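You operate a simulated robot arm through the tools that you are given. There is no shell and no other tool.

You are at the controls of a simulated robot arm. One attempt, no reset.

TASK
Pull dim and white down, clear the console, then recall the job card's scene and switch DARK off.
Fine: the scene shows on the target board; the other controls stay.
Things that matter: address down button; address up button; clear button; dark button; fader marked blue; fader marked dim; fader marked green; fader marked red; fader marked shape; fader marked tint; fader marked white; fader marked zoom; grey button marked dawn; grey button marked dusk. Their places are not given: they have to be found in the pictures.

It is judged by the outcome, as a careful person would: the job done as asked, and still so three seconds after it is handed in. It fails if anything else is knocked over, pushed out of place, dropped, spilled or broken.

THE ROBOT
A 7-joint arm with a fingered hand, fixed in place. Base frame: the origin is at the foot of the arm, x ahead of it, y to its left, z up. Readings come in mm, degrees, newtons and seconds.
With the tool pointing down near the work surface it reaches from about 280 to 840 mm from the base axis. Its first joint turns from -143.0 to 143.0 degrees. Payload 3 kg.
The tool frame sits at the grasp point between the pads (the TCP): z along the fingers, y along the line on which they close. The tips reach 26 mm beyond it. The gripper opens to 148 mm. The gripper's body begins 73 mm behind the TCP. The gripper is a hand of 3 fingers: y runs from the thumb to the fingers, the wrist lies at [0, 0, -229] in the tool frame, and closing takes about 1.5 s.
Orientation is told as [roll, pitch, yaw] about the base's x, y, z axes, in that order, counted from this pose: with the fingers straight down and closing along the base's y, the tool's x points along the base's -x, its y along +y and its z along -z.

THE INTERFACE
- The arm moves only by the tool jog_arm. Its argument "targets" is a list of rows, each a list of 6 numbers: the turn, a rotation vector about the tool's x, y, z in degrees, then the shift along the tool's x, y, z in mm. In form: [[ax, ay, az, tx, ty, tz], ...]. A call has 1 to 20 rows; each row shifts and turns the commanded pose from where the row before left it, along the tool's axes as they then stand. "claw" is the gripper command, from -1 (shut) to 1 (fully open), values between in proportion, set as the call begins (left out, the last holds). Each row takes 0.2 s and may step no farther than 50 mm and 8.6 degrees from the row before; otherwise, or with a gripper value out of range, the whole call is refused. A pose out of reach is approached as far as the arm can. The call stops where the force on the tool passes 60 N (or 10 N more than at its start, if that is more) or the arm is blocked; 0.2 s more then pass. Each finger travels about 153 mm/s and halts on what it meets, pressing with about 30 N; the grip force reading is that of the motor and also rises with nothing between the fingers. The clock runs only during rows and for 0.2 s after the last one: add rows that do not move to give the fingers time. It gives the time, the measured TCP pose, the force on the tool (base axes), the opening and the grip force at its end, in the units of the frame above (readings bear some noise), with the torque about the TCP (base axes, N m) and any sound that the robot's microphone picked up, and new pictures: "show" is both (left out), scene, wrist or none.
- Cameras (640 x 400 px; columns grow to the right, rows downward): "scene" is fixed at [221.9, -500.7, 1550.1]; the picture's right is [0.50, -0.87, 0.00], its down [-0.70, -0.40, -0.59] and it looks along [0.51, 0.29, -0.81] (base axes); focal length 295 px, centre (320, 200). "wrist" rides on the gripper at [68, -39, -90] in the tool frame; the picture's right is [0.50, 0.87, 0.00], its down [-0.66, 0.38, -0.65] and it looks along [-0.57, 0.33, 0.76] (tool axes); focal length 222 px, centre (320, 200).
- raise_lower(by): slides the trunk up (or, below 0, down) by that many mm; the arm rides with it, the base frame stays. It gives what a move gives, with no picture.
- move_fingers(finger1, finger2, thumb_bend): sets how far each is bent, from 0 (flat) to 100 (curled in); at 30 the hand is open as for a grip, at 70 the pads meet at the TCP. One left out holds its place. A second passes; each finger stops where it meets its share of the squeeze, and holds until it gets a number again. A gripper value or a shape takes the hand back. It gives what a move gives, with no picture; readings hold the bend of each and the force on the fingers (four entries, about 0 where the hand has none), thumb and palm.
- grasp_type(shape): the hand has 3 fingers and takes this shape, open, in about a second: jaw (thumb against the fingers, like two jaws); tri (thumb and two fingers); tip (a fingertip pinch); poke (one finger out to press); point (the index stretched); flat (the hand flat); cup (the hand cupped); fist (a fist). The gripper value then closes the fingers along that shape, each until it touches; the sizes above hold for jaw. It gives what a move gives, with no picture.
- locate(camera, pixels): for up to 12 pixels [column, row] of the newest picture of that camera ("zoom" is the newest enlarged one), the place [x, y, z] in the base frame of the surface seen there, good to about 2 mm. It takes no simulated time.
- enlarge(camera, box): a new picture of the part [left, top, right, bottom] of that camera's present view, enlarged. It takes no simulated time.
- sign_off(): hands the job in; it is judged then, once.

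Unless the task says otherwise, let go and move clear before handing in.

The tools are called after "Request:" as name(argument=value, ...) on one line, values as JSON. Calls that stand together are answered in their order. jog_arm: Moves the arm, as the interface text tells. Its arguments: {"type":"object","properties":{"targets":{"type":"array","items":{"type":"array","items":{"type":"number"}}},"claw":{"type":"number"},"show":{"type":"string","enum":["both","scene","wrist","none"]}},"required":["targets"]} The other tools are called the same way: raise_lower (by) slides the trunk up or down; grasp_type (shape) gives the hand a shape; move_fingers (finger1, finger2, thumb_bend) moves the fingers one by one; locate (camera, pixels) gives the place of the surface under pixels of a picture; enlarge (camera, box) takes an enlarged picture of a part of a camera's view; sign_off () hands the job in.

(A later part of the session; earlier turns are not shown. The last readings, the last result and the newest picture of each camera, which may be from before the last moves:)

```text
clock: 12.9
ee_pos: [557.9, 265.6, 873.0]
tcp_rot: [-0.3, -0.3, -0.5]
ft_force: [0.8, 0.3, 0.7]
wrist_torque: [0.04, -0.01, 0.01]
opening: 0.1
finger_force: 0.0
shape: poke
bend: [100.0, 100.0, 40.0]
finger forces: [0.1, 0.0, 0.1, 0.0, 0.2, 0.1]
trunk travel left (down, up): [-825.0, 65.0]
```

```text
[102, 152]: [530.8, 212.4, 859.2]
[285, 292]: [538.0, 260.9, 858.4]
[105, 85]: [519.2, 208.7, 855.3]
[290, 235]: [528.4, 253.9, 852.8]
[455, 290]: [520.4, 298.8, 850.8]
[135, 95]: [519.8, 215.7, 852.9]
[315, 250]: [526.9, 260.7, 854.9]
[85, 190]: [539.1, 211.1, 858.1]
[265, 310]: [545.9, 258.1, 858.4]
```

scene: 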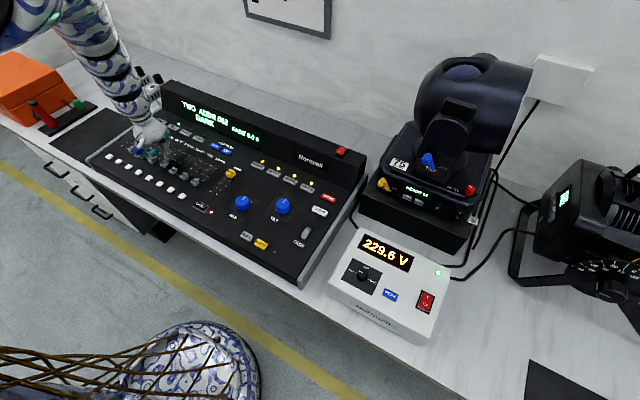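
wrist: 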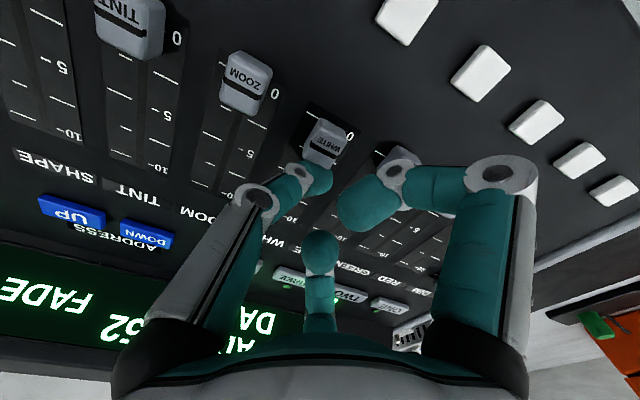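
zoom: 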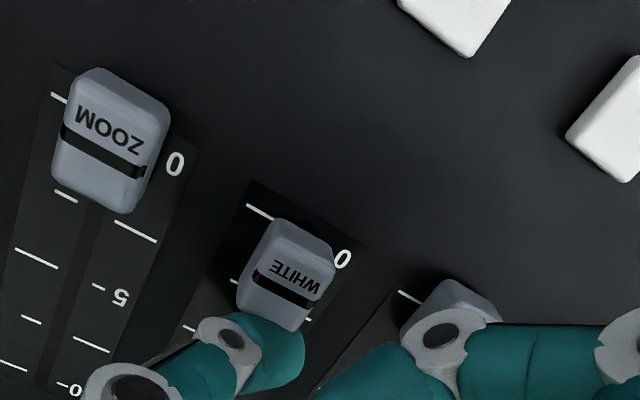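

WHITE is at x≈538 and ZOOM's zero is x≈531, so about 7-8 mm remain. I'll push in small steps.

Request:
jog_arm(targets=[[0, 0, 0, 3, 0, 0], [0, 0, 0, 3, 0, 0], [0, 0, 0, 2, 0, 0], [0, 0, 0, 1, 0, 0], [0, 0, 0, 0, 0, 0]], show="wrist")

Request:
enlarge(camera="wrist", box=[220, 20, 460, 200])

```text
clock: 14.1
ee_pos: [548.1, 267.2, 872.6]
tcp_rot: [-0.3, -0.3, -0.3]
ft_force: [0.4, 0.2, 0.3]
wrist_torque: [-0.01, 0.01, -0.01]
opening: 0.1
finger_force: 0.0
shape: poke
bend: [100.0, 100.0, 40.0]
finger forces: [0.0, 0.0, 0.0, 0.0, 0.2, 0.1]
trunk travel left (down, up): [-825.0, 65.0]
```

wrist: 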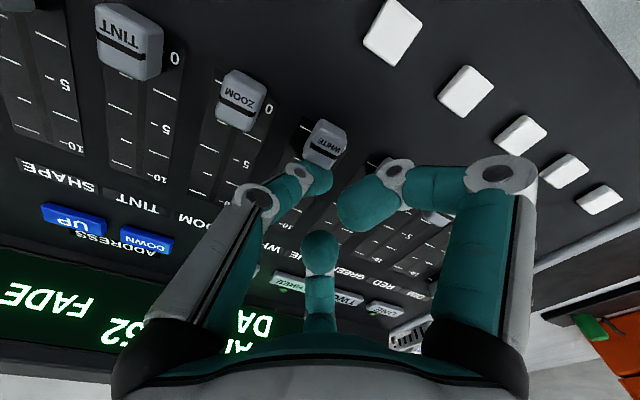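

```text
2.22 times, centred on (340, 110) of wrist
```

zoom: 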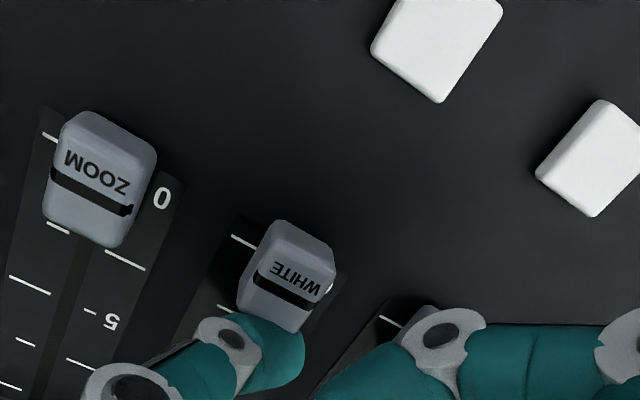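

Request:
locate(camera="zoom", pixels=[[92, 193], [285, 292], [95, 130], [290, 235], [75, 225], [265, 315], [50, 137], [243, 241]])

```text
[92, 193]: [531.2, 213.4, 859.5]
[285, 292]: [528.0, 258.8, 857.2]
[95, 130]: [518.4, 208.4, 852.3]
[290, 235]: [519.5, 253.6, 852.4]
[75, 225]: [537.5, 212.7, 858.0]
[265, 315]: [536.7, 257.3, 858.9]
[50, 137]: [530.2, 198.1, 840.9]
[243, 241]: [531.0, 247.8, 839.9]
```

WHITE's edges now match ZOOM's (front ≈519, rear ≈537), but the force is still low. I'll nudge 1 mm at a time to confirm it's at the end stop.

Request:
jog_arm(targets=[[0, 0, 0, 1, 0, 0], [0, 0, 0, 0, 0, 0]], show="none")

Request:
jog_arm(targets=[[0, 0, 0, 1, 0, 0], [0, 0, 0, 0, 0, 0]], show="none")

```text
clock: 14.7
ee_pos: [547.2, 267.0, 872.3]
tcp_rot: [-0.4, -0.4, -0.4]
ft_force: [2.2, 0.0, 1.0]
wrist_torque: [-0.04, -0.02, 0.01]
opening: 0.0
finger_force: 0.1
shape: poke
bend: [100.0, 100.0, 40.0]
finger forces: [0.0, 0.0, 0.1, 0.0, 1.8, 0.1]
trunk travel left (down, up): [-825.0, 65.0]
```

```text
clock: 15.3
ee_pos: [546.0, 265.9, 872.0]
tcp_rot: [-0.4, -0.2, -0.4]
ft_force: [4.6, 0.7, 1.9]
wrist_torque: [0.04, -0.06, 0.02]
opening: 0.0
finger_force: 0.0
shape: poke
bend: [100.0, 100.0, 40.0]
finger forces: [0.0, 0.1, 0.0, 0.0, 4.5, 0.1]
trunk travel left (down, up): [-825.0, 65.0]
```

Force rises to 4.6 N, so WHITE is at its stop. I'll back off, lift, and move behind the DIM cap at about TCP (645,451).

Request:
jog_arm(targets=[[0, 0, 0, -6, 0, 0], [0, 0, 0, 0, 0, -30], [0, 0, 0, 0, 0, -30], [0, 0, 0, -24, 46, 0], [0, 0, 0, -24, 46, 0], [0, 0, 0, -24, 46, 0], [0, 0, 0, -22, 45, 0], [0, 0, 0, 0, 0, 0]])

Request:
enlarge(camera="scene", box=[90, 80, 230, 200])

Request:
enlarge(camera="wrist", box=[220, 20, 460, 200])

```text
refused: row 4 steps farther than a row can; nothing moved
```

```text
3.33 times, centred on (160, 140) of scene
```

zoom: 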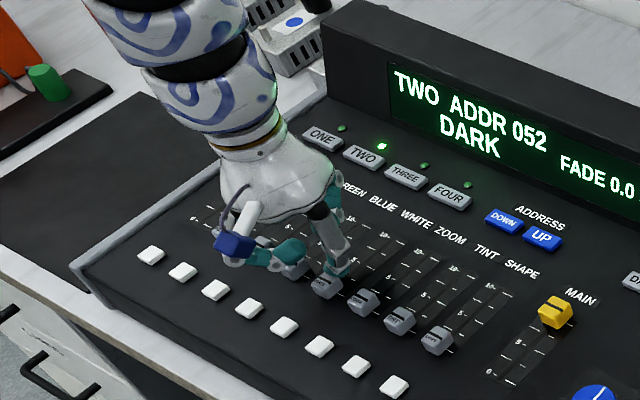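

```text
2.22 times, centred on (340, 110) of wrist
```

zoom: 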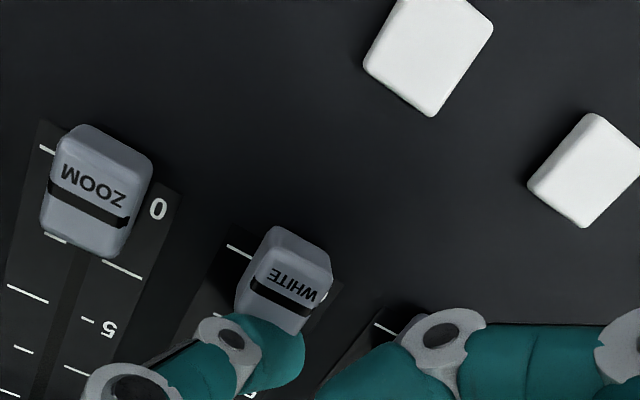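

That call was refused because a row stepped farther than 50 mm; WHITE is level with its neighbours in the zoom. I'll repeat it with smaller rows.

Request:
jog_arm(targets=[[0, 0, 0, -6, 0, 0], [0, 0, 0, 0, 0, -30], [0, 0, 0, 0, 0, -30], [0, 0, 0, -19, 37, 0], [0, 0, 0, -19, 37, 0], [0, 0, 0, -19, 37, 0], [0, 0, 0, -19, 37, 0], [0, 0, 0, -18, 37, 0], [0, 0, 0, 0, 0, 0]])

Request:
enlarge(camera="scene", box=[90, 80, 230, 200])

Request:
enlarge(camera="wrist", box=[260, 30, 420, 180])

```text
clock: 17.3
ee_pos: [617.0, 384.8, 930.9]
tcp_rot: [-0.3, -0.3, -0.3]
ft_force: [-0.9, -0.1, -0.6]
wrist_torque: [0.02, 0.01, -0.03]
opening: 0.1
finger_force: 0.0
shape: poke
bend: [100.0, 100.0, 40.0]
finger forces: [0.0, 0.0, 0.0, 0.0, 0.1, 0.0]
out of reach, approached as far as the arm can: row 7, 8
trunk travel left (down, up): [-825.0, 65.0]
```

scene: 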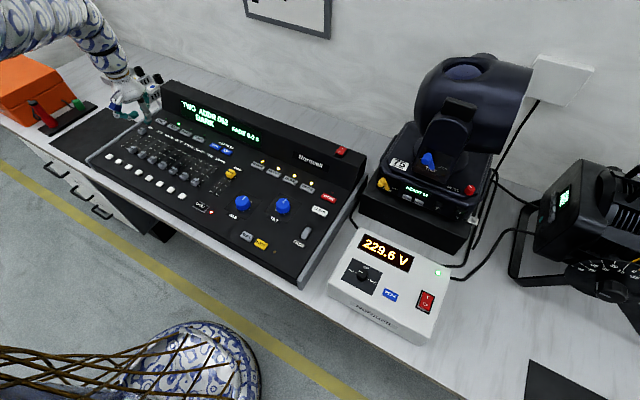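
wrist: 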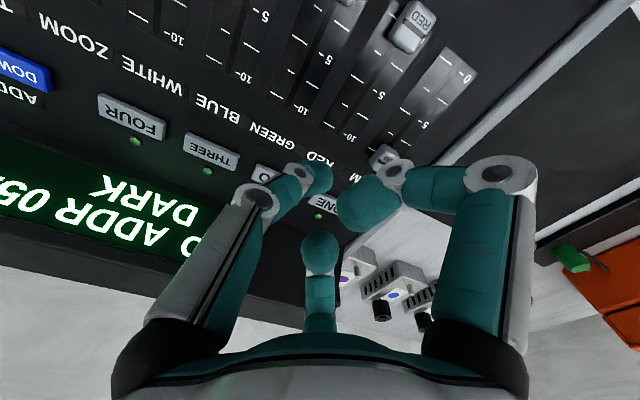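

```text
3.33 times, centred on (160, 140) of scene
```

zoom: 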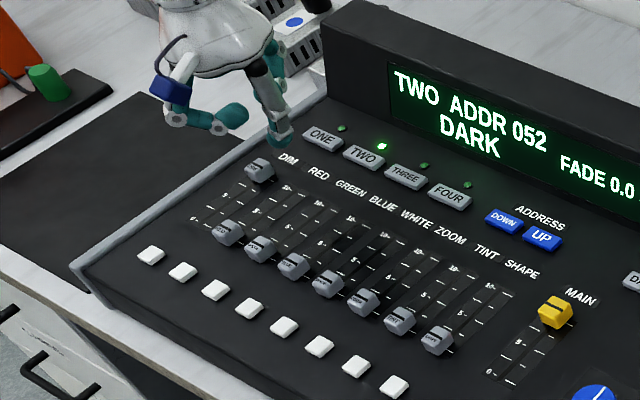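

```text
2.67 times, centred on (340, 105) of wrist
```

zoom: 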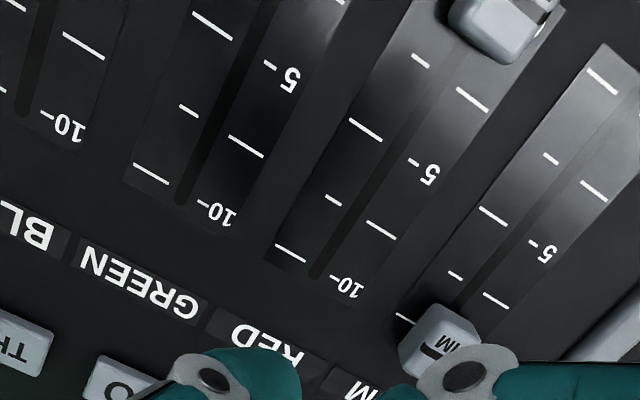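

Reach ran out at (617,385), probably because the shoulder is high; lowering the trunk should extend the reach. Before that I'll check where the elbow and upper arm are, so nothing gets hit.

Request:
locate(camera="scene", pixels=[[5, 30], [30, 20], [60, 15], [60, 35], [90, 30], [105, 55], [115, 80], [10, 55], [45, 85], [80, 105], [20, 120], [60, 5]])

Request:
enlarge(camera="scene", box=[0, 0, 200, 150])

```text
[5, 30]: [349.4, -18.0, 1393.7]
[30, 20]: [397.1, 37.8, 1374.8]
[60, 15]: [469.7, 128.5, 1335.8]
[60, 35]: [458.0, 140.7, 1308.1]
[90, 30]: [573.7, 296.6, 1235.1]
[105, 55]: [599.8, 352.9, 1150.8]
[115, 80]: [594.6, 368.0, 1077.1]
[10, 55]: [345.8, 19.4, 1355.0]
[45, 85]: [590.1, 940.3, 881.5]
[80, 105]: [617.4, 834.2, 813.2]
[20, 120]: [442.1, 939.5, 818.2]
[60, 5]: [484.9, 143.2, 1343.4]
```

```text
2.67 times, centred on (100, 75) of scene
```

zoom: 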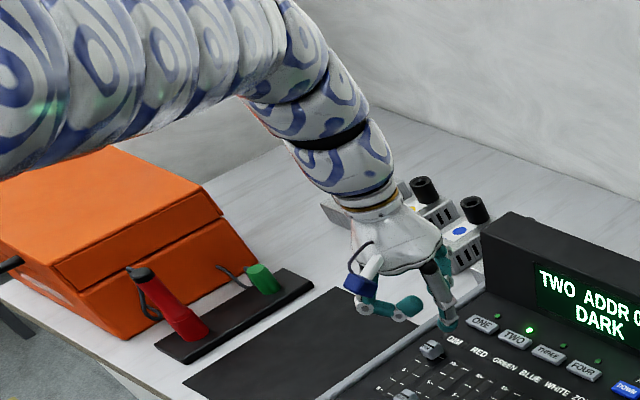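

The arm runs high from (349,-18,1394) down to the hand, so lowering the trunk is safe. I'll raise the hand 110 mm first and then lower the trunk 110 mm.

Request:
jog_arm(targets=[[0, 0, 0, 0, 0, -28], [0, 0, 0, 0, 0, -28], [0, 0, 0, 0, 0, -28], [0, 0, 0, 0, 0, -28], [0, 0, 0, 0, 0, 0]], show="none")

Request:
raise_lower(by=-110)

```text
clock: 18.5
ee_pos: [611.0, 389.0, 1042.7]
tcp_rot: [-0.4, -0.3, -0.3]
ft_force: [0.7, -0.9, -1.1]
wrist_torque: [0.0, 0.03, 0.0]
opening: 0.2
finger_force: 0.0
shape: poke
bend: [100.0, 100.0, 40.0]
finger forces: [0.0, 0.0, 0.0, 0.1, 0.0, 0.1]
trunk travel left (down, up): [-825.0, 65.0]
```

```text
clock: 19.9
ee_pos: [612.3, 389.6, 932.3]
tcp_rot: [-0.4, -0.2, -0.4]
ft_force: [0.3, 0.1, -0.9]
wrist_torque: [-0.03, 0.07, -0.01]
opening: 0.2
finger_force: 0.1
shape: poke
bend: [100.0, 100.0, 40.0]
finger forces: [0.0, 0.0, 0.0, 0.0, 0.1, 0.0]
trunk travel left (down, up): [-715.0, 175.0]
```

Trunk is down 110 mm and TCP is back at z 932. I'll try moving out behind the DIM cap.

Request:
jog_arm(targets=[[0, 0, 0, -11, 20, 0], [0, 0, 0, -11, 20, 0], [0, 0, 0, -11, 21, 0], [0, 0, 0, 0, 0, 0]], show="wrist")

```text
clock: 20.9
ee_pos: [632.1, 432.0, 935.8]
tcp_rot: [-0.4, -0.2, -0.3]
ft_force: [-0.8, -0.4, 0.0]
wrist_torque: [-0.07, -0.08, 0.02]
opening: 0.1
finger_force: 0.0
shape: poke
bend: [100.0, 100.0, 40.0]
finger forces: [0.0, 0.0, 0.1, 0.0, 0.0, 0.0]
out of reach, approached as far as the arm can: row 2, 3
trunk travel left (down, up): [-715.0, 175.0]
```

wrist: 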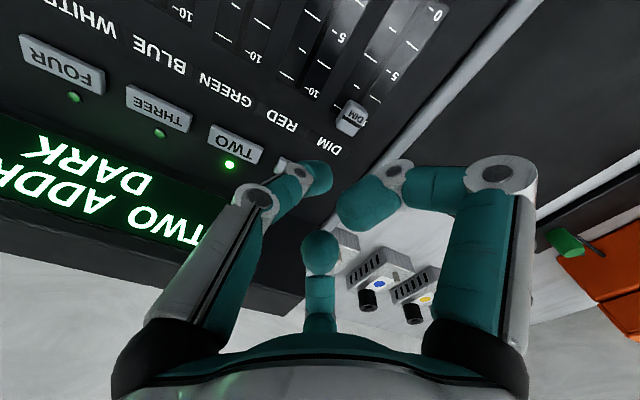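

Reach improved to r≈766, but I need about 790. I'll repeat: raise the hand, lower the trunk again.

Request:
jog_arm(targets=[[0, 0, 0, 0, -10, -30], [0, 0, 0, 0, -10, -30], [0, 0, 0, 0, 0, -30], [0, 0, 0, 0, 0, -30], [0, 0, 0, 0, 0, -20], [0, 0, 0, 0, 0, 0]], show="none")

Request:
raise_lower(by=-130)

```text
clock: 22.3
ee_pos: [632.7, 408.4, 1074.8]
tcp_rot: [-0.4, -0.3, -0.4]
ft_force: [-0.7, -0.5, -0.3]
wrist_torque: [-0.02, 0.03, -0.03]
opening: 0.0
finger_force: 0.0
shape: poke
bend: [100.0, 100.0, 40.0]
finger forces: [0.0, 0.0, 0.0, 0.1, 0.0, 0.0]
trunk travel left (down, up): [-715.0, 175.0]
```

```text
clock: 23.9
ee_pos: [632.7, 408.7, 945.9]
tcp_rot: [-0.4, -0.3, -0.5]
ft_force: [-0.1, 0.2, 0.6]
wrist_torque: [0.01, -0.02, 0.0]
opening: 0.0
finger_force: 0.0
shape: poke
bend: [100.0, 100.0, 40.0]
finger forces: [0.0, 0.1, 0.0, 0.0, 0.1, 0.0]
trunk travel left (down, up): [-585.0, 305.0]
```

Now at (633,409,946) with the trunk 240 mm lower than at the start. I'll move out to about (645,451).

Request:
jog_arm(targets=[[0, 0, 0, -6, 20, 0], [0, 0, 0, -6, 22, 0], [0, 0, 0, 0, 0, 10], [0, 0, 0, 0, 0, 0]], show="both")

Request:
enlarge(camera="wrist", box=[260, 50, 420, 200])

```text
clock: 24.9
ee_pos: [644.5, 450.1, 934.7]
tcp_rot: [-0.4, -0.2, -0.3]
ft_force: [0.2, 0.2, 0.3]
wrist_torque: [0.02, 0.01, 0.01]
opening: 0.1
finger_force: 0.1
shape: poke
bend: [100.0, 100.0, 40.0]
finger forces: [0.0, 0.0, 0.0, 0.0, 0.0, 0.0]
trunk travel left (down, up): [-585.0, 305.0]
```

scene: 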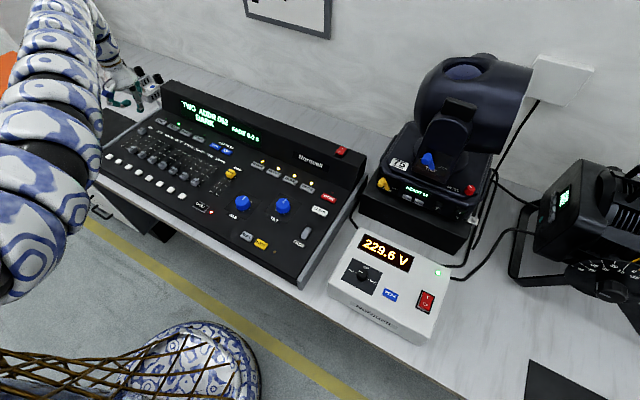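
wrist: 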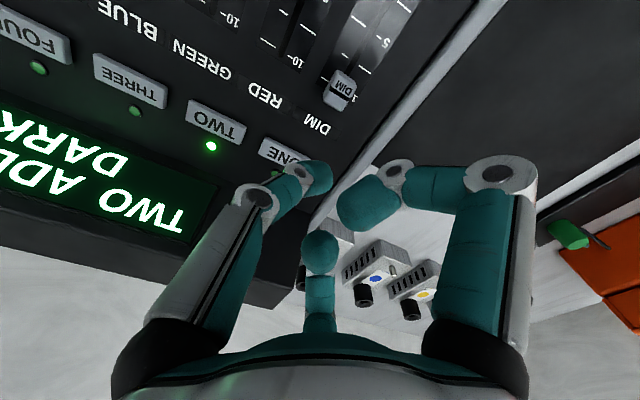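

```text
2.67 times, centred on (340, 125) of wrist
```

zoom: 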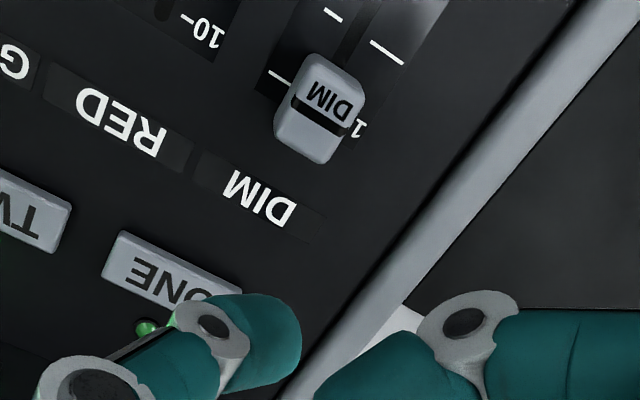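

The arm reached (644.5,450,935). I'll locate the DIM cap, the tip and the arm's links in the scene view.

Request:
locate(camera="zoom", pixels=[[320, 65], [318, 110], [305, 150], [280, 120], [350, 130], [325, 160], [265, 330], [295, 335], [230, 290], [155, 260]])

Request:
locate(camera="scene", pixels=[[20, 270], [60, 170], [80, 100], [70, 30], [30, 30], [110, 50], [120, 85], [90, 60]])

```text
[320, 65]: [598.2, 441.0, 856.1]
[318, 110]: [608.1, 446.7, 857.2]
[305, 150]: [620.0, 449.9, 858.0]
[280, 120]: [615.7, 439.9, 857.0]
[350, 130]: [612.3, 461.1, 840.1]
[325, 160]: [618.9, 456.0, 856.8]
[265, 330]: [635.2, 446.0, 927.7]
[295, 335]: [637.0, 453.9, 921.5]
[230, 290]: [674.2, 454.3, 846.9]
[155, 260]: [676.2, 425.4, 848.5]
```

```text
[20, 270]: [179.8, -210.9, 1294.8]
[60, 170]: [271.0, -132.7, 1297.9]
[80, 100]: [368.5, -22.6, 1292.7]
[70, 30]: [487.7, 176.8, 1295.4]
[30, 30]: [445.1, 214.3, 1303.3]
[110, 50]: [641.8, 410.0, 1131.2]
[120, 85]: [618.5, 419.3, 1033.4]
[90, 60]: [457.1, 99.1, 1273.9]
```

DIM cap spans x 597-622 with centre y≈446; the arm links are all above z 1270. I'll shift +2 in y and descend to z≈872.

Request:
jog_arm(targets=[[0, 0, 0, 0, 2, 0], [0, 0, 0, 0, 0, 22], [0, 0, 0, 0, 0, 22], [0, 0, 0, 0, 0, 19], [0, 0, 0, 0, 0, 0]], show="wrist")

Request:
enlarge(camera="wrist", box=[260, 50, 420, 200])

```text
clock: 26.1
ee_pos: [639.2, 446.2, 874.1]
tcp_rot: [-0.5, -0.3, -0.5]
ft_force: [1.0, 0.5, -0.2]
wrist_torque: [-0.02, -0.03, -0.02]
opening: 0.0
finger_force: 0.1
shape: poke
bend: [100.0, 100.0, 40.0]
finger forces: [0.1, 0.1, 0.1, 0.0, 0.0, 0.0]
out of reach, approached as far as the arm can: row 3, 4
trunk travel left (down, up): [-585.0, 305.0]
```

wrist: 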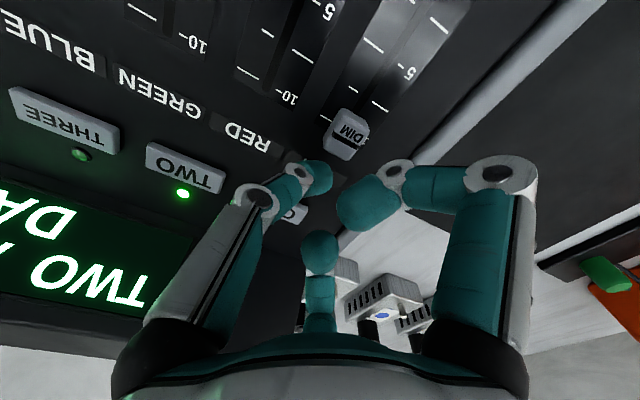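

```text
2.67 times, centred on (340, 125) of wrist
```

zoom: 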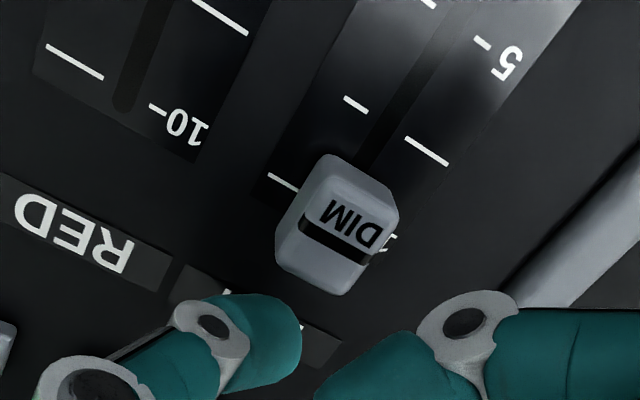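

At (639,446,874) the tip is about 6 mm off-centre in y and 8 mm behind the cap. I'll correct y as I close in, then pull -x about 60 mm.

Request:
jog_arm(targets=[[0, 0, 0, 4, 3, 0], [0, 0, 0, 3, 3, 0], [0, 0, 0, 9, 0, 0], [0, 0, 0, 10, 0, 0], [0, 0, 0, 10, 0, 0], [0, 0, 0, 10, 0, 0], [0, 0, 0, 10, 0, 0]], show="wrist")

Request:
enlarge(camera="wrist", box=[220, 20, 460, 200])

```text
clock: 27.7
ee_pos: [582.8, 454.2, 871.6]
tcp_rot: [-0.4, -0.4, -0.4]
ft_force: [0.4, 0.8, 0.0]
wrist_torque: [-0.04, 0.02, -0.01]
opening: 0.0
finger_force: 0.1
shape: poke
bend: [100.0, 100.0, 40.0]
finger forces: [0.0, 0.0, 0.1, 0.1, 0.3, 0.1]
trunk travel left (down, up): [-585.0, 305.0]
```

wrist: 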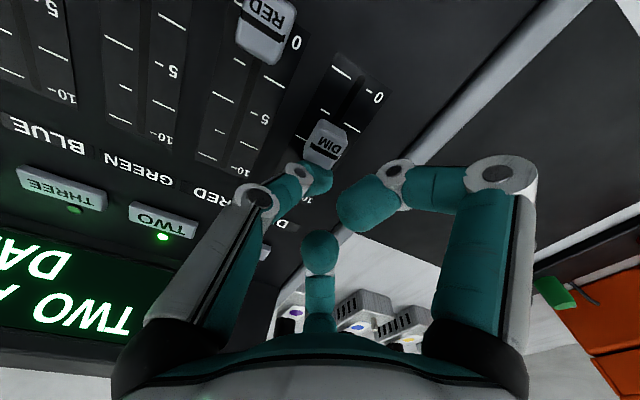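

```text
2.22 times, centred on (340, 110) of wrist
```

zoom: 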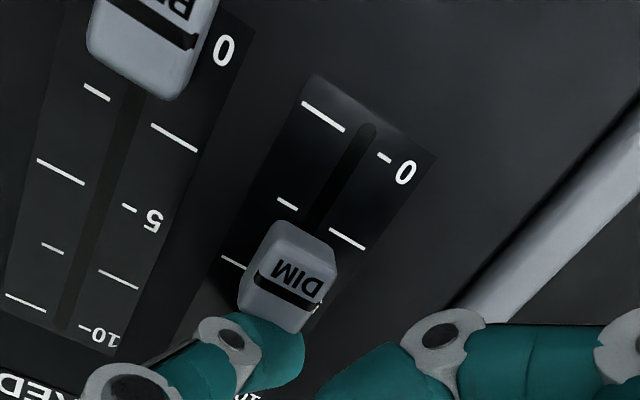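

DIM is sliding cleanly. I'll continue 32 mm, then creep to the stop.

Request:
jog_arm(targets=[[0, 0, 0, 10, -1, 0], [0, 0, 0, 10, 0, 0], [0, 0, 0, 8, 0, 0], [0, 0, 0, 4, 0, 0], [0, 0, 0, 0, 0, 0]], show="wrist")

Request:
enlarge(camera="wrist", box=[220, 20, 460, 200])

```text
clock: 28.9
ee_pos: [549.5, 452.3, 873.2]
tcp_rot: [-0.4, -0.4, -0.4]
ft_force: [0.4, -0.1, 0.6]
wrist_torque: [0.0, -0.02, 0.02]
opening: 0.1
finger_force: 0.1
shape: poke
bend: [100.0, 100.0, 40.0]
finger forces: [0.0, 0.0, 0.1, 0.0, 0.1, 0.0]
trunk travel left (down, up): [-585.0, 305.0]
```

wrist: 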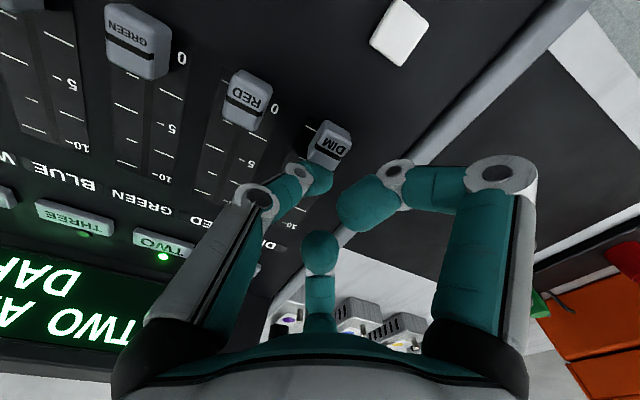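

```text
2.22 times, centred on (340, 110) of wrist
```

zoom: 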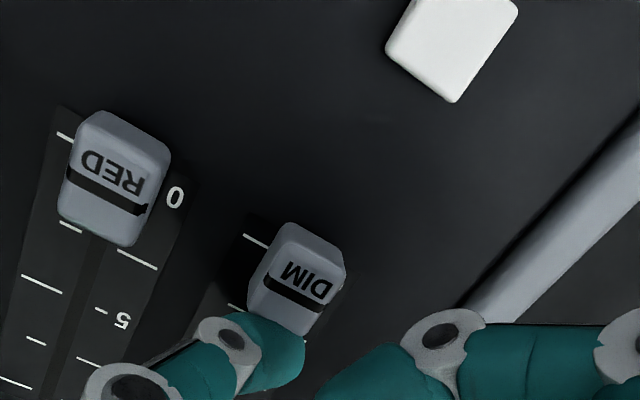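

DIM is nearly level with RED. I'll creep 1 mm at a time until the force shows the stop.

Request:
jog_arm(targets=[[0, 0, 0, 1.5, 0, 0], [0, 0, 0, 0, 0, 0]], show="none")

Request:
jog_arm(targets=[[0, 0, 0, 1.5, 0, 0], [0, 0, 0, 0, 0, 0]], show="none")

```text
clock: 29.5
ee_pos: [549.0, 452.0, 873.2]
tcp_rot: [-0.4, -0.2, -0.4]
ft_force: [-0.8, 0.2, 0.3]
wrist_torque: [0.01, -0.01, 0.0]
opening: 0.1
finger_force: 0.1
shape: poke
bend: [100.0, 100.0, 40.0]
finger forces: [0.1, 0.0, 0.1, 0.0, 0.0, 0.0]
trunk travel left (down, up): [-585.0, 305.0]
```

```text
clock: 30.1
ee_pos: [547.1, 452.5, 871.9]
tcp_rot: [-0.4, -0.4, -0.4]
ft_force: [1.6, -0.2, 0.6]
wrist_torque: [0.02, -0.02, 0.02]
opening: 0.0
finger_force: 0.1
shape: poke
bend: [100.0, 100.0, 40.0]
finger forces: [0.1, 0.0, 0.0, 0.1, 1.0, 0.1]
trunk travel left (down, up): [-585.0, 305.0]
```

Request:
jog_arm(targets=[[0, 0, 0, 1.5, 0, 0], [0, 0, 0, 0, 0, 0]], show="wrist")

Request:
enlarge(camera="wrist", box=[220, 20, 460, 200])

```text
clock: 30.7
ee_pos: [545.9, 453.2, 873.5]
tcp_rot: [-0.4, -0.3, -0.5]
ft_force: [3.0, 0.1, 0.4]
wrist_torque: [-0.01, -0.05, 0.0]
opening: 0.0
finger_force: 0.0
shape: poke
bend: [100.0, 100.0, 40.0]
finger forces: [0.1, 0.0, 0.0, 0.0, 2.7, 0.0]
trunk travel left (down, up): [-585.0, 305.0]
```

wrist: 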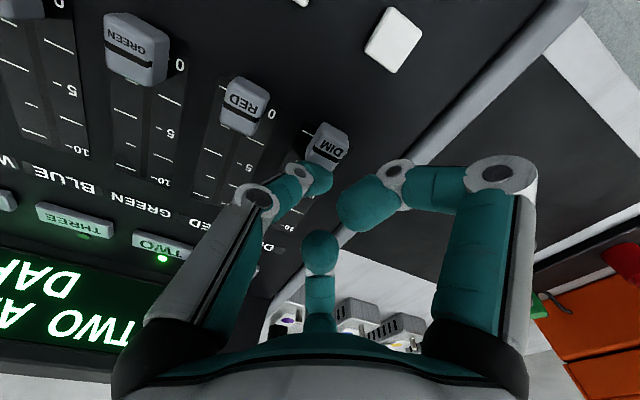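

```text
2.22 times, centred on (340, 110) of wrist
```

zoom: 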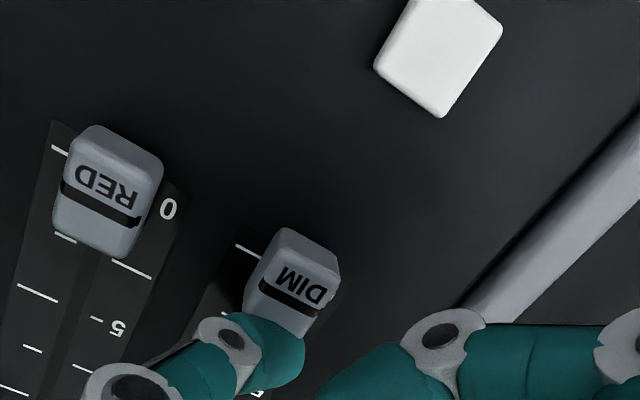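

Force is up to 3 N, so DIM is at its stop. I'll back off, lift to about z 960, and start travelling toward CLEAR.

Request:
jog_arm(targets=[[0, 0, 0, -6, 0, 0], [0, 0, 0, 0, 0, -30], [0, 0, 0, 0, 0, -30], [0, 0, 0, 0, 0, -30], [0, 0, 0, -6, -45, 0], [0, 0, 0, -6, -45, 0], [0, 0, 0, -6, -45, 0], [0, 0, 0, -6, -45, 0], [0, 0, 0, -6, -45, 0], [0, 0, 0, -6, -45, 0], [0, 0, 0, -6, -45, 0], [0, 0, 0, -6, -45, 0], [0, 0, 0, 0, 0, 0]])

Request:
enlarge(camera="scene", box=[80, 80, 280, 220])

```text
clock: 33.5
ee_pos: [716.0, 197.7, 930.7]
tcp_rot: [-0.5, -0.1, -0.4]
ft_force: [0.4, 0.9, -0.5]
wrist_torque: [0.01, -0.01, 0.0]
opening: 0.0
finger_force: 0.1
shape: poke
bend: [100.0, 100.0, 40.0]
finger forces: [0.0, 0.0, 0.0, 0.0, 0.0, 0.0]
out of reach, approached as far as the arm can: row 6, 7, 8, 9, 10, 11, 12
trunk travel left (down, up): [-585.0, 305.0]
```

scene: 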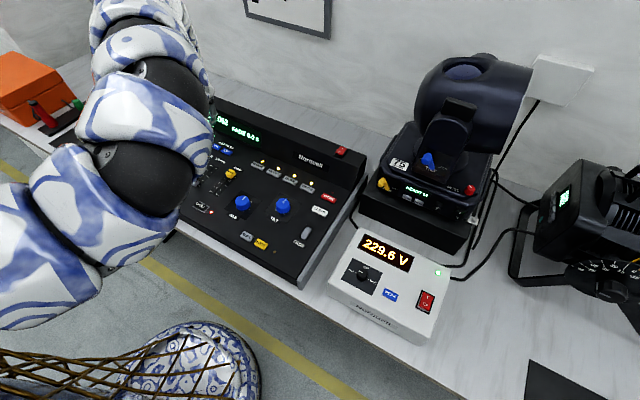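
wrist: 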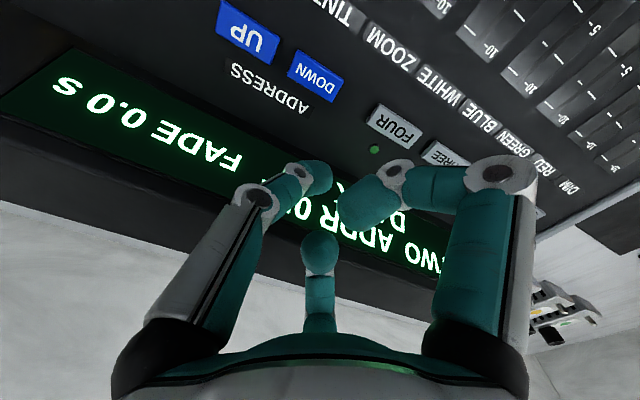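

```text
2.86 times, centred on (180, 150) of scene
```

zoom: 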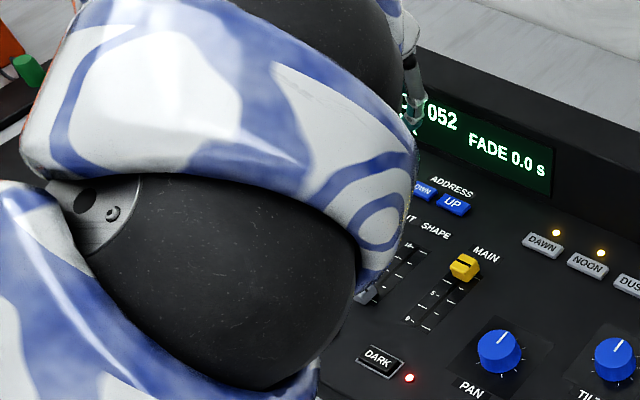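

WHITE and DIM are both down. The arm drifted outward to (716,198,931) because of an inner joint limit with the trunk low. I'll look at the arm's posture before moving further.

Request:
locate(camera="scene", pixels=[[20, 300], [50, 230], [100, 240], [90, 180], [150, 190], [140, 100], [180, 110], [120, 30], [180, 30], [150, 70], [10, 200], [205, 90]])

Request:
enlarge(camera="wrist", box=[200, 0, 640, 280])

```text
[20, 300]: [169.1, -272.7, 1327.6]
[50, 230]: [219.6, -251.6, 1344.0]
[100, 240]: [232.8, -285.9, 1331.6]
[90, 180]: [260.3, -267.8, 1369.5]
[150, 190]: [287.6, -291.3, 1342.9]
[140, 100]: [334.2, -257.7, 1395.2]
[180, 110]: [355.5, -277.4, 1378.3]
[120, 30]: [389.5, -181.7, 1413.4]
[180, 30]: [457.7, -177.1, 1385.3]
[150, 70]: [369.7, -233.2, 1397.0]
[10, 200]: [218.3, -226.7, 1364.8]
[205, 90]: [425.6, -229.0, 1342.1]
```

```text
1.43 times, centred on (420, 140) of wrist
```

zoom: 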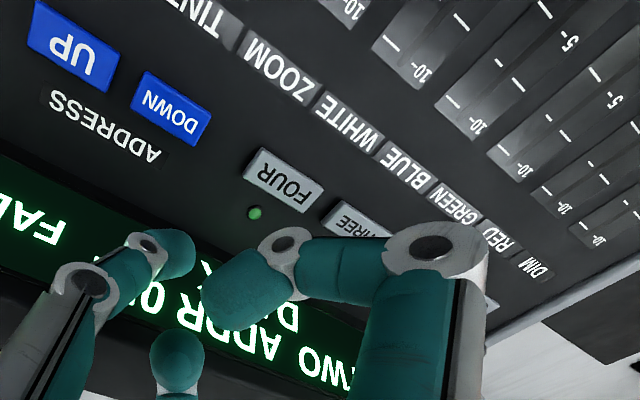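

The elbow has swung out toward -y with the trunk low. The original trunk height worked well at r≈600-700, so I'll go back up in stages, jogging the hand down in between.

Request:
raise_lower(by=120)

Request:
jog_arm(targets=[[0, 0, 0, 10, 0, 0], [0, 0, 0, 10, 0, 20], [0, 0, 0, 10, 0, 20], [0, 0, 0, 10, 0, 20], [0, 0, 0, 10, 0, 20], [0, 0, 0, 0, 0, 0]], show="scene")

```text
clock: 35.0
ee_pos: [716.6, 198.4, 1051.9]
tcp_rot: [-0.6, -0.2, -0.4]
ft_force: [-1.0, 0.1, 0.3]
wrist_torque: [0.0, 0.01, -0.03]
opening: 0.0
finger_force: 0.0
shape: poke
bend: [100.0, 100.0, 40.0]
finger forces: [0.1, 0.0, 0.1, 0.0, 0.0, 0.0]
trunk travel left (down, up): [-705.0, 185.0]
```

```text
clock: 36.4
ee_pos: [672.4, 202.8, 969.3]
tcp_rot: [-0.4, -0.2, -0.4]
ft_force: [-0.1, 1.2, -0.3]
wrist_torque: [0.0, -0.01, 0.02]
opening: 0.0
finger_force: 0.1
shape: poke
bend: [100.0, 100.0, 40.0]
finger forces: [0.0, 0.0, 0.1, 0.0, 0.0, 0.0]
out of reach, approached as far as the arm can: row 1, 2
trunk travel left (down, up): [-705.0, 185.0]
```

scene: 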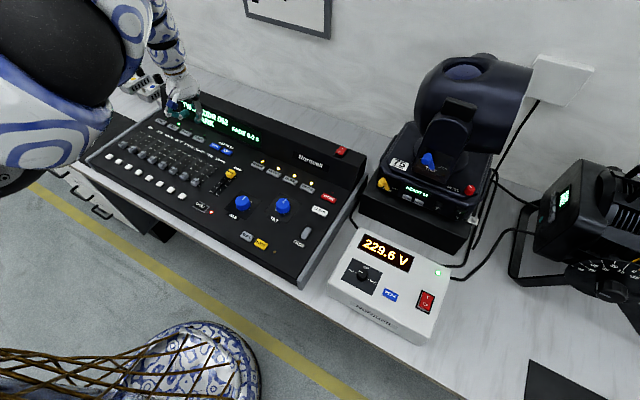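

The pose is good at (672,203,969). I'll raise the trunk the remaining 120 mm in two stages, jogging the hand down between.

Request:
raise_lower(by=60)

Request:
jog_arm(targets=[[0, 0, 0, 0, -10, 25], [0, 0, 0, 0, -10, 25], [0, 0, 0, 0, -10, 20], [0, 0, 0, 0, 0, 0]], show="none")

Request:
raise_lower(by=60)

Request:
jog_arm(targets=[[0, 0, 0, 0, -10, 25], [0, 0, 0, 0, -10, 25], [0, 0, 0, 0, -10, 10], [0, 0, 0, 0, 0, 0]], show="scene")

```text
clock: 37.4
ee_pos: [673.3, 202.1, 1029.0]
tcp_rot: [-0.4, -0.3, -0.4]
ft_force: [0.0, -0.5, 0.0]
wrist_torque: [0.03, -0.01, 0.03]
opening: 0.1
finger_force: 0.1
shape: poke
bend: [100.0, 100.0, 40.0]
finger forces: [0.0, 0.0, 0.0, 0.0, 0.0, 0.0]
trunk travel left (down, up): [-765.0, 125.0]
```

```text
clock: 38.4
ee_pos: [673.8, 171.4, 959.0]
tcp_rot: [-0.6, -0.2, -0.4]
ft_force: [0.3, -0.1, 0.3]
wrist_torque: [-0.01, -0.01, -0.01]
opening: 0.0
finger_force: 0.1
shape: poke
bend: [100.0, 100.0, 40.0]
finger forces: [0.0, 0.0, 0.0, 0.0, 0.0, 0.1]
trunk travel left (down, up): [-765.0, 125.0]
```

```text
clock: 39.4
ee_pos: [673.2, 172.6, 1019.1]
tcp_rot: [-0.5, -0.2, -0.5]
ft_force: [1.2, 0.1, 0.0]
wrist_torque: [0.02, 0.02, 0.0]
opening: 0.0
finger_force: 0.1
shape: poke
bend: [100.0, 100.0, 40.0]
finger forces: [0.0, 0.0, 0.1, 0.0, 0.0, 0.0]
trunk travel left (down, up): [-825.0, 65.0]
```

```text
clock: 40.4
ee_pos: [672.3, 143.6, 960.9]
tcp_rot: [-0.5, -0.1, -0.5]
ft_force: [0.2, 0.5, 0.4]
wrist_torque: [-0.01, 0.02, -0.03]
opening: 0.1
finger_force: 0.0
shape: poke
bend: [100.0, 100.0, 40.0]
finger forces: [0.1, 0.0, 0.0, 0.1, 0.0, 0.1]
trunk travel left (down, up): [-825.0, 65.0]
```

scene: 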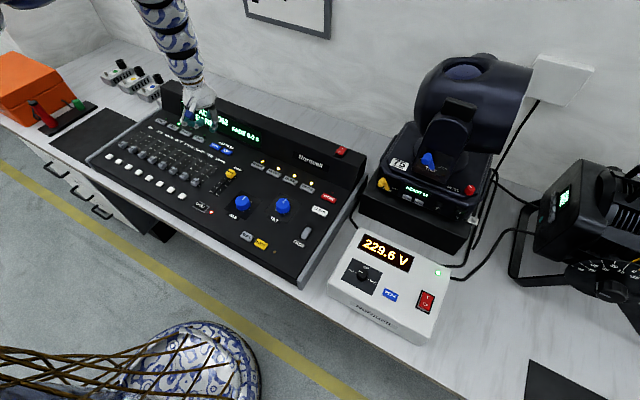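

Back at the original trunk height at (672,144,961), with a good posture. I'll travel toward -y in steps, watching for drift.

Request:
jog_arm(targets=[[0, 0, 0, 2, -45, 5], [0, 0, 0, 2, -45, 0], [0, 0, 0, 2, -45, 0], [0, 0, 0, 2, -45, 0], [0, 0, 0, 2, -45, 0], [0, 0, 0, 0, 0, 0]], show="scene")

```text
clock: 41.8
ee_pos: [688.2, -22.9, 960.5]
tcp_rot: [-0.5, -0.1, -0.4]
ft_force: [-0.4, -0.1, 0.0]
wrist_torque: [0.02, -0.03, -0.03]
opening: 0.0
finger_force: 0.1
shape: poke
bend: [100.0, 100.0, 40.0]
finger forces: [0.0, 0.0, 0.0, 0.1, 0.0, 0.0]
out of reach, approached as far as the arm can: row 3, 4, 5
trunk travel left (down, up): [-825.0, 65.0]
```

scene: 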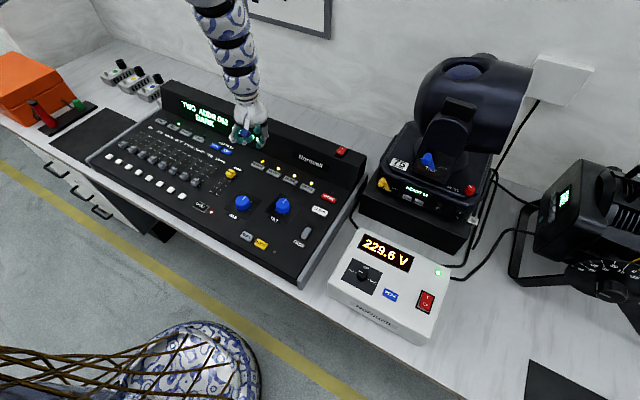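

The limit shows up again near y≈0 with yaw fixed. I'll try letting the hand's yaw follow the arm's azimuth by rotating clockwise, and see whether it frees the motion.

Request:
jog_arm(targets=[[0, 0, 8, 0, 0, 0], [0, 0, 8, 0, 0, 0], [0, 0, 8, 0, 0, 0], [0, 0, 0, 0, 0, 0]], show="none")

```text
clock: 42.8
ee_pos: [689.5, -24.9, 959.7]
tcp_rot: [-0.4, -0.3, -24.4]
ft_force: [-0.2, -0.3, -0.1]
wrist_torque: [-0.01, -0.05, -0.03]
opening: 0.0
finger_force: 0.1
shape: poke
bend: [100.0, 100.0, 40.0]
finger forces: [0.0, 0.1, 0.1, 0.0, 0.0, 0.1]
trunk travel left (down, up): [-825.0, 65.0]
```

Yaw turned to -24° freely. I'll move toward -y (base direction about (-10,-40) per row) to test the reach.

Request:
jog_arm(targets=[[0, 0, 0, -7.4, -40.6, 0], [0, 0, 0, -7.4, -40.6, 0], [0, 0, 0, 0, 0, 0]], show="scene")

```text
clock: 43.6
ee_pos: [708.4, -71.1, 964.1]
tcp_rot: [-0.4, -0.4, -24.3]
ft_force: [0.3, 0.4, 0.2]
wrist_torque: [0.0, 0.01, -0.02]
opening: 0.0
finger_force: 0.1
shape: poke
bend: [100.0, 100.0, 40.0]
finger forces: [0.0, 0.0, 0.1, 0.0, 0.0, 0.0]
out of reach, approached as far as the arm can: row 1, 2
trunk travel left (down, up): [-825.0, 65.0]
```

scene: 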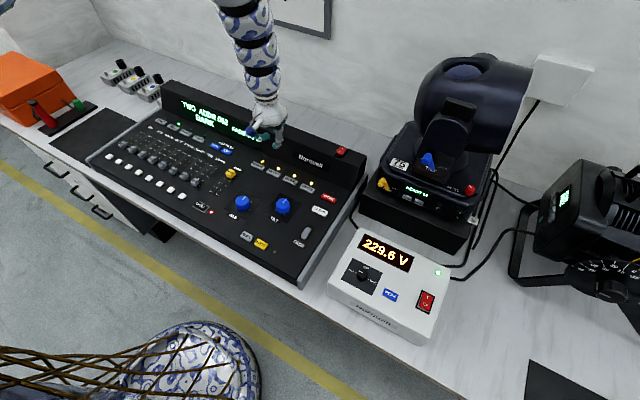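

The yaw wasn't the limiting joint. I'll look at the forearm's line to understand the posture.

Request:
locate(camera="scene", pixels=[[235, 8], [245, 25], [255, 50], [262, 80], [265, 105], [268, 130], [250, 8], [220, 3]])

Request:
jog_arm(targets=[[0, 0, 0, 0, 0, 20], [0, 0, 0, 0, 0, 0]], show="wrist")

```text
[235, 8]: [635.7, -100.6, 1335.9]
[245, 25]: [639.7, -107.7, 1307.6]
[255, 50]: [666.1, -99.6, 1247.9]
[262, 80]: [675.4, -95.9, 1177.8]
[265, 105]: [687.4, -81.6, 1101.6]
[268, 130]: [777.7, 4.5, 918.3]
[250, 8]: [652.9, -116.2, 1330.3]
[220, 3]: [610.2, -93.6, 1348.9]
```

```text
clock: 44.2
ee_pos: [709.6, -72.3, 942.3]
tcp_rot: [-0.4, -0.4, -24.4]
ft_force: [-0.5, 0.3, 0.2]
wrist_torque: [0.02, -0.01, 0.0]
opening: 0.0
finger_force: 0.1
shape: poke
bend: [100.0, 100.0, 40.0]
finger forces: [0.0, 0.0, 0.0, 0.0, 0.1, 0.1]
trunk travel left (down, up): [-825.0, 65.0]
```

wrist: 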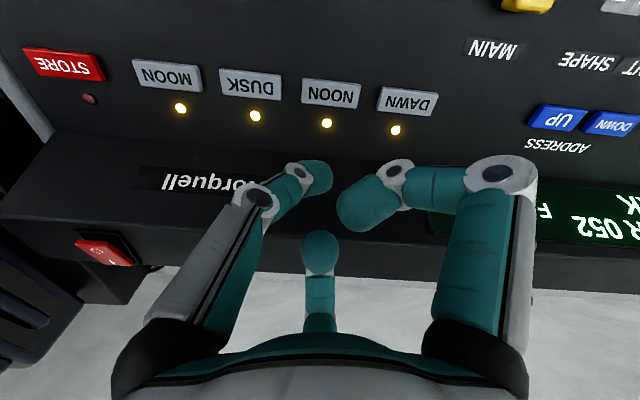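

The forearm stands steep here and the hand sits near the bezel, so I won't go lower yet. I'll try slow, small steps inward (-x) to see whether the limit is real.

Request:
jog_arm(targets=[[0, 0, 0, 4.6, -2.1, 0], [0, 0, 0, 4.6, -2.1, 0], [0, 0, 0, 4.6, -2.1, 0], [0, 0, 0, 4.6, -2.1, 0], [0, 0, 0, 0, 0, 0]], show="none")

```text
clock: 45.4
ee_pos: [690.6, -72.6, 943.7]
tcp_rot: [-0.4, -0.2, -24.4]
ft_force: [0.0, -0.1, 0.8]
wrist_torque: [0.01, -0.02, 0.02]
opening: 0.0
finger_force: 0.1
shape: poke
bend: [100.0, 100.0, 40.0]
finger forces: [0.0, 0.0, 0.0, 0.0, 0.0, 0.0]
trunk travel left (down, up): [-825.0, 65.0]
```

Slow steps worked with no limit reported. I'll continue inward a bit faster.

Request:
jog_arm(targets=[[0, 0, 0, 9.1, -4.1, 0], [0, 0, 0, 9.1, -4.1, 0], [0, 0, 0, 9.1, -4.1, 0], [0, 0, 0, 9.1, -4.1, 0], [0, 0, 0, 0, 0, 0]], show="none")

```text
clock: 46.6
ee_pos: [689.5, -72.9, 942.7]
tcp_rot: [-0.4, -0.3, -24.4]
ft_force: [-0.9, -0.2, 0.4]
wrist_torque: [-0.01, -0.04, -0.03]
opening: 0.1
finger_force: 0.1
shape: poke
bend: [100.0, 100.0, 40.0]
finger forces: [0.1, 0.0, 0.0, 0.0, 0.0, 0.0]
out of reach, approached as far as the arm can: row 1, 2, 3, 4
trunk travel left (down, up): [-825.0, 65.0]
```

Stuck at (690,-73,943). I'll go 20 mm lower and try inward again to learn how the limit depends on height.

Request:
jog_arm(targets=[[0, 0, 0, 0, 0, 20], [0, 0, 0, 4.6, -2.1, 0], [0, 0, 0, 4.6, -2.1, 0], [0, 0, 0, 4.6, -2.1, 0], [0, 0, 0, 4.6, -2.1, 0], [0, 0, 0, 4.6, -2.1, 0], [0, 0, 0, 4.6, -2.1, 0], [0, 0, 0, 0, 0, 0]], show="wrist")

```text
clock: 48.4
ee_pos: [670.7, -71.7, 915.5]
tcp_rot: [-0.5, -0.3, -24.3]
ft_force: [0.4, -0.5, 0.7]
wrist_torque: [-0.03, -0.01, -0.03]
opening: 0.2
finger_force: 0.1
shape: poke
bend: [100.0, 100.0, 40.0]
finger forces: [0.1, 0.0, 0.1, 0.0, 0.1, 0.0]
out of reach, approached as far as the arm can: row 5, 6, 7
trunk travel left (down, up): [-825.0, 65.0]
```

wrist: 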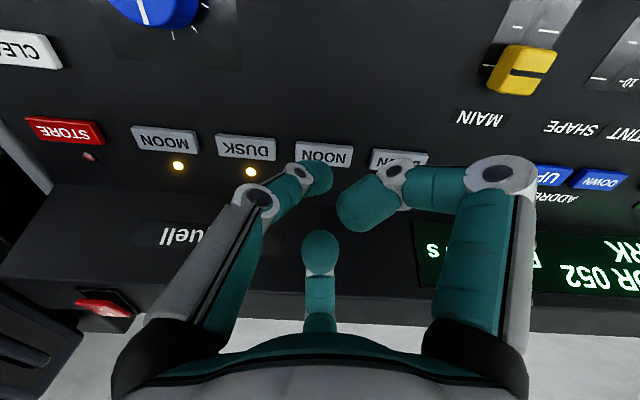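

The inner limit moves inward as z drops (694 at z 943, 674 at z 915). I'll test whether pitching the fingers inward, so the wrist moves out, relaxes it.

Request:
jog_arm(targets=[[0, 8, 0, 0, 0, -5], [0, 8, 0, 0, 0, 0], [0, 0, 0, 0, 0, 0]], show="none")

Request:
jog_arm(targets=[[0, 0, 0, 8, -4, 2.5], [0, 0, 0, 8, -4, 2.5], [0, 0, 0, 8, -4, 2.5], [0, 0, 0, 0, 0, 0]], show="both")

```text
clock: 49.2
ee_pos: [670.2, -71.9, 920.2]
tcp_rot: [-0.4, 15.7, -24.5]
ft_force: [-1.0, -0.6, 0.9]
wrist_torque: [-0.02, 0.0, -0.01]
opening: 0.0
finger_force: 0.1
shape: poke
bend: [100.0, 100.0, 40.0]
finger forces: [0.1, 0.1, 0.0, 0.0, 0.1, 0.1]
trunk travel left (down, up): [-825.0, 65.0]
```

```text
clock: 50.2
ee_pos: [641.2, -70.3, 917.8]
tcp_rot: [-0.4, 15.8, -24.5]
ft_force: [0.2, -0.1, 0.1]
wrist_torque: [0.0, 0.0, 0.0]
opening: 0.0
finger_force: 0.1
shape: poke
bend: [100.0, 100.0, 40.0]
finger forces: [0.0, 0.0, 0.0, 0.0, 0.0, 0.1]
trunk travel left (down, up): [-825.0, 65.0]
```

scene: 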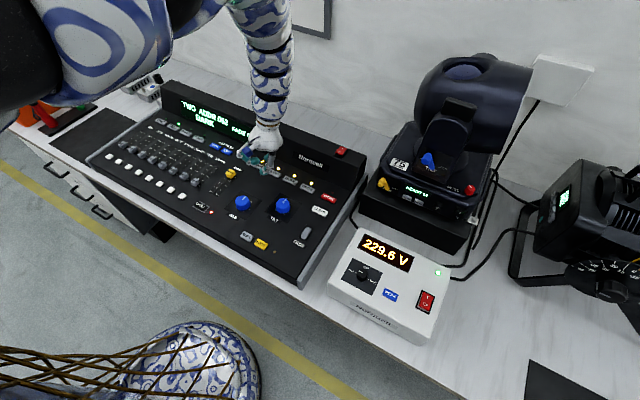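
wrist: 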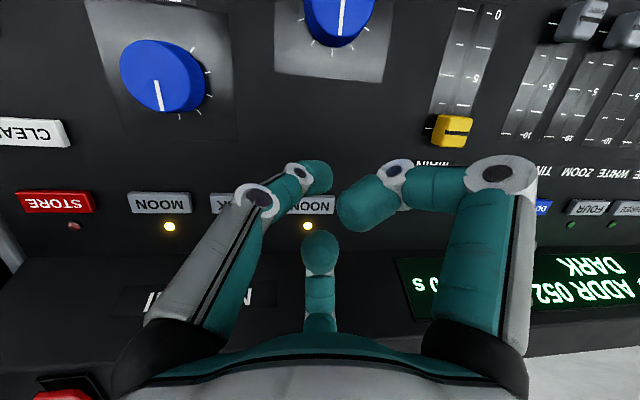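

Pitching +16° relaxed the limit; the arm reached (641,-70,918). I'll check the elbow posture now visible at the top left.

Request:
locate(camera="scene", pixels=[[20, 40], [60, 30], [100, 30], [150, 30], [180, 10], [215, 5], [245, 10], [262, 40], [268, 80], [267, 120], [50, 95], [130, 80]])

```text
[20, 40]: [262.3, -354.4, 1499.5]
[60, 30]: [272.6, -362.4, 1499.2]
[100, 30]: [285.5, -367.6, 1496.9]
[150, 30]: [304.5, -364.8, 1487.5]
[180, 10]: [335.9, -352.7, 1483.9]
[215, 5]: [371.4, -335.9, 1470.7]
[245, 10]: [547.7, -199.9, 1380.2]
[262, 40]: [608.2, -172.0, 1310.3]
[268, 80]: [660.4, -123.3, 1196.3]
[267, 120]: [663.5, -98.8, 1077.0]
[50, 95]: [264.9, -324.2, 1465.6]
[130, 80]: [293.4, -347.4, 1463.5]
```

The elbow sits out on the -y side around (290,-350,1480). I'll keep this pitch/yaw and translate about -190 mm in y toward CLEAR at safe height.

Request:
jog_arm(targets=[[0, 0, 0, -11.2, -27.3, -3.2], [0, 0, 0, -12, -27.3, -3.4], [0, 0, 0, -12, -27.3, -3.4], [0, 0, 0, -12, -27.3, -3.4], [0, 0, 0, 0, 0, 0]], show="scene")

```text
clock: 51.4
ee_pos: [642.0, -193.9, 918.7]
tcp_rot: [-0.4, 15.6, -24.5]
ft_force: [0.3, 0.2, -0.1]
wrist_torque: [-0.02, 0.02, 0.01]
opening: 0.0
finger_force: 0.0
shape: poke
bend: [100.0, 100.0, 40.0]
finger forces: [0.0, 0.0, 0.0, 0.0, 0.0, 0.0]
trunk travel left (down, up): [-825.0, 65.0]
```

scene: 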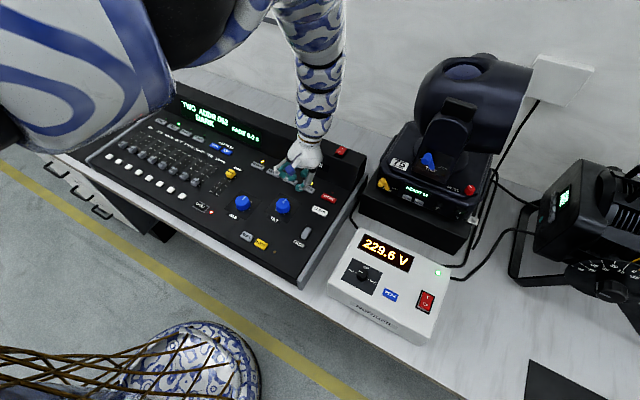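

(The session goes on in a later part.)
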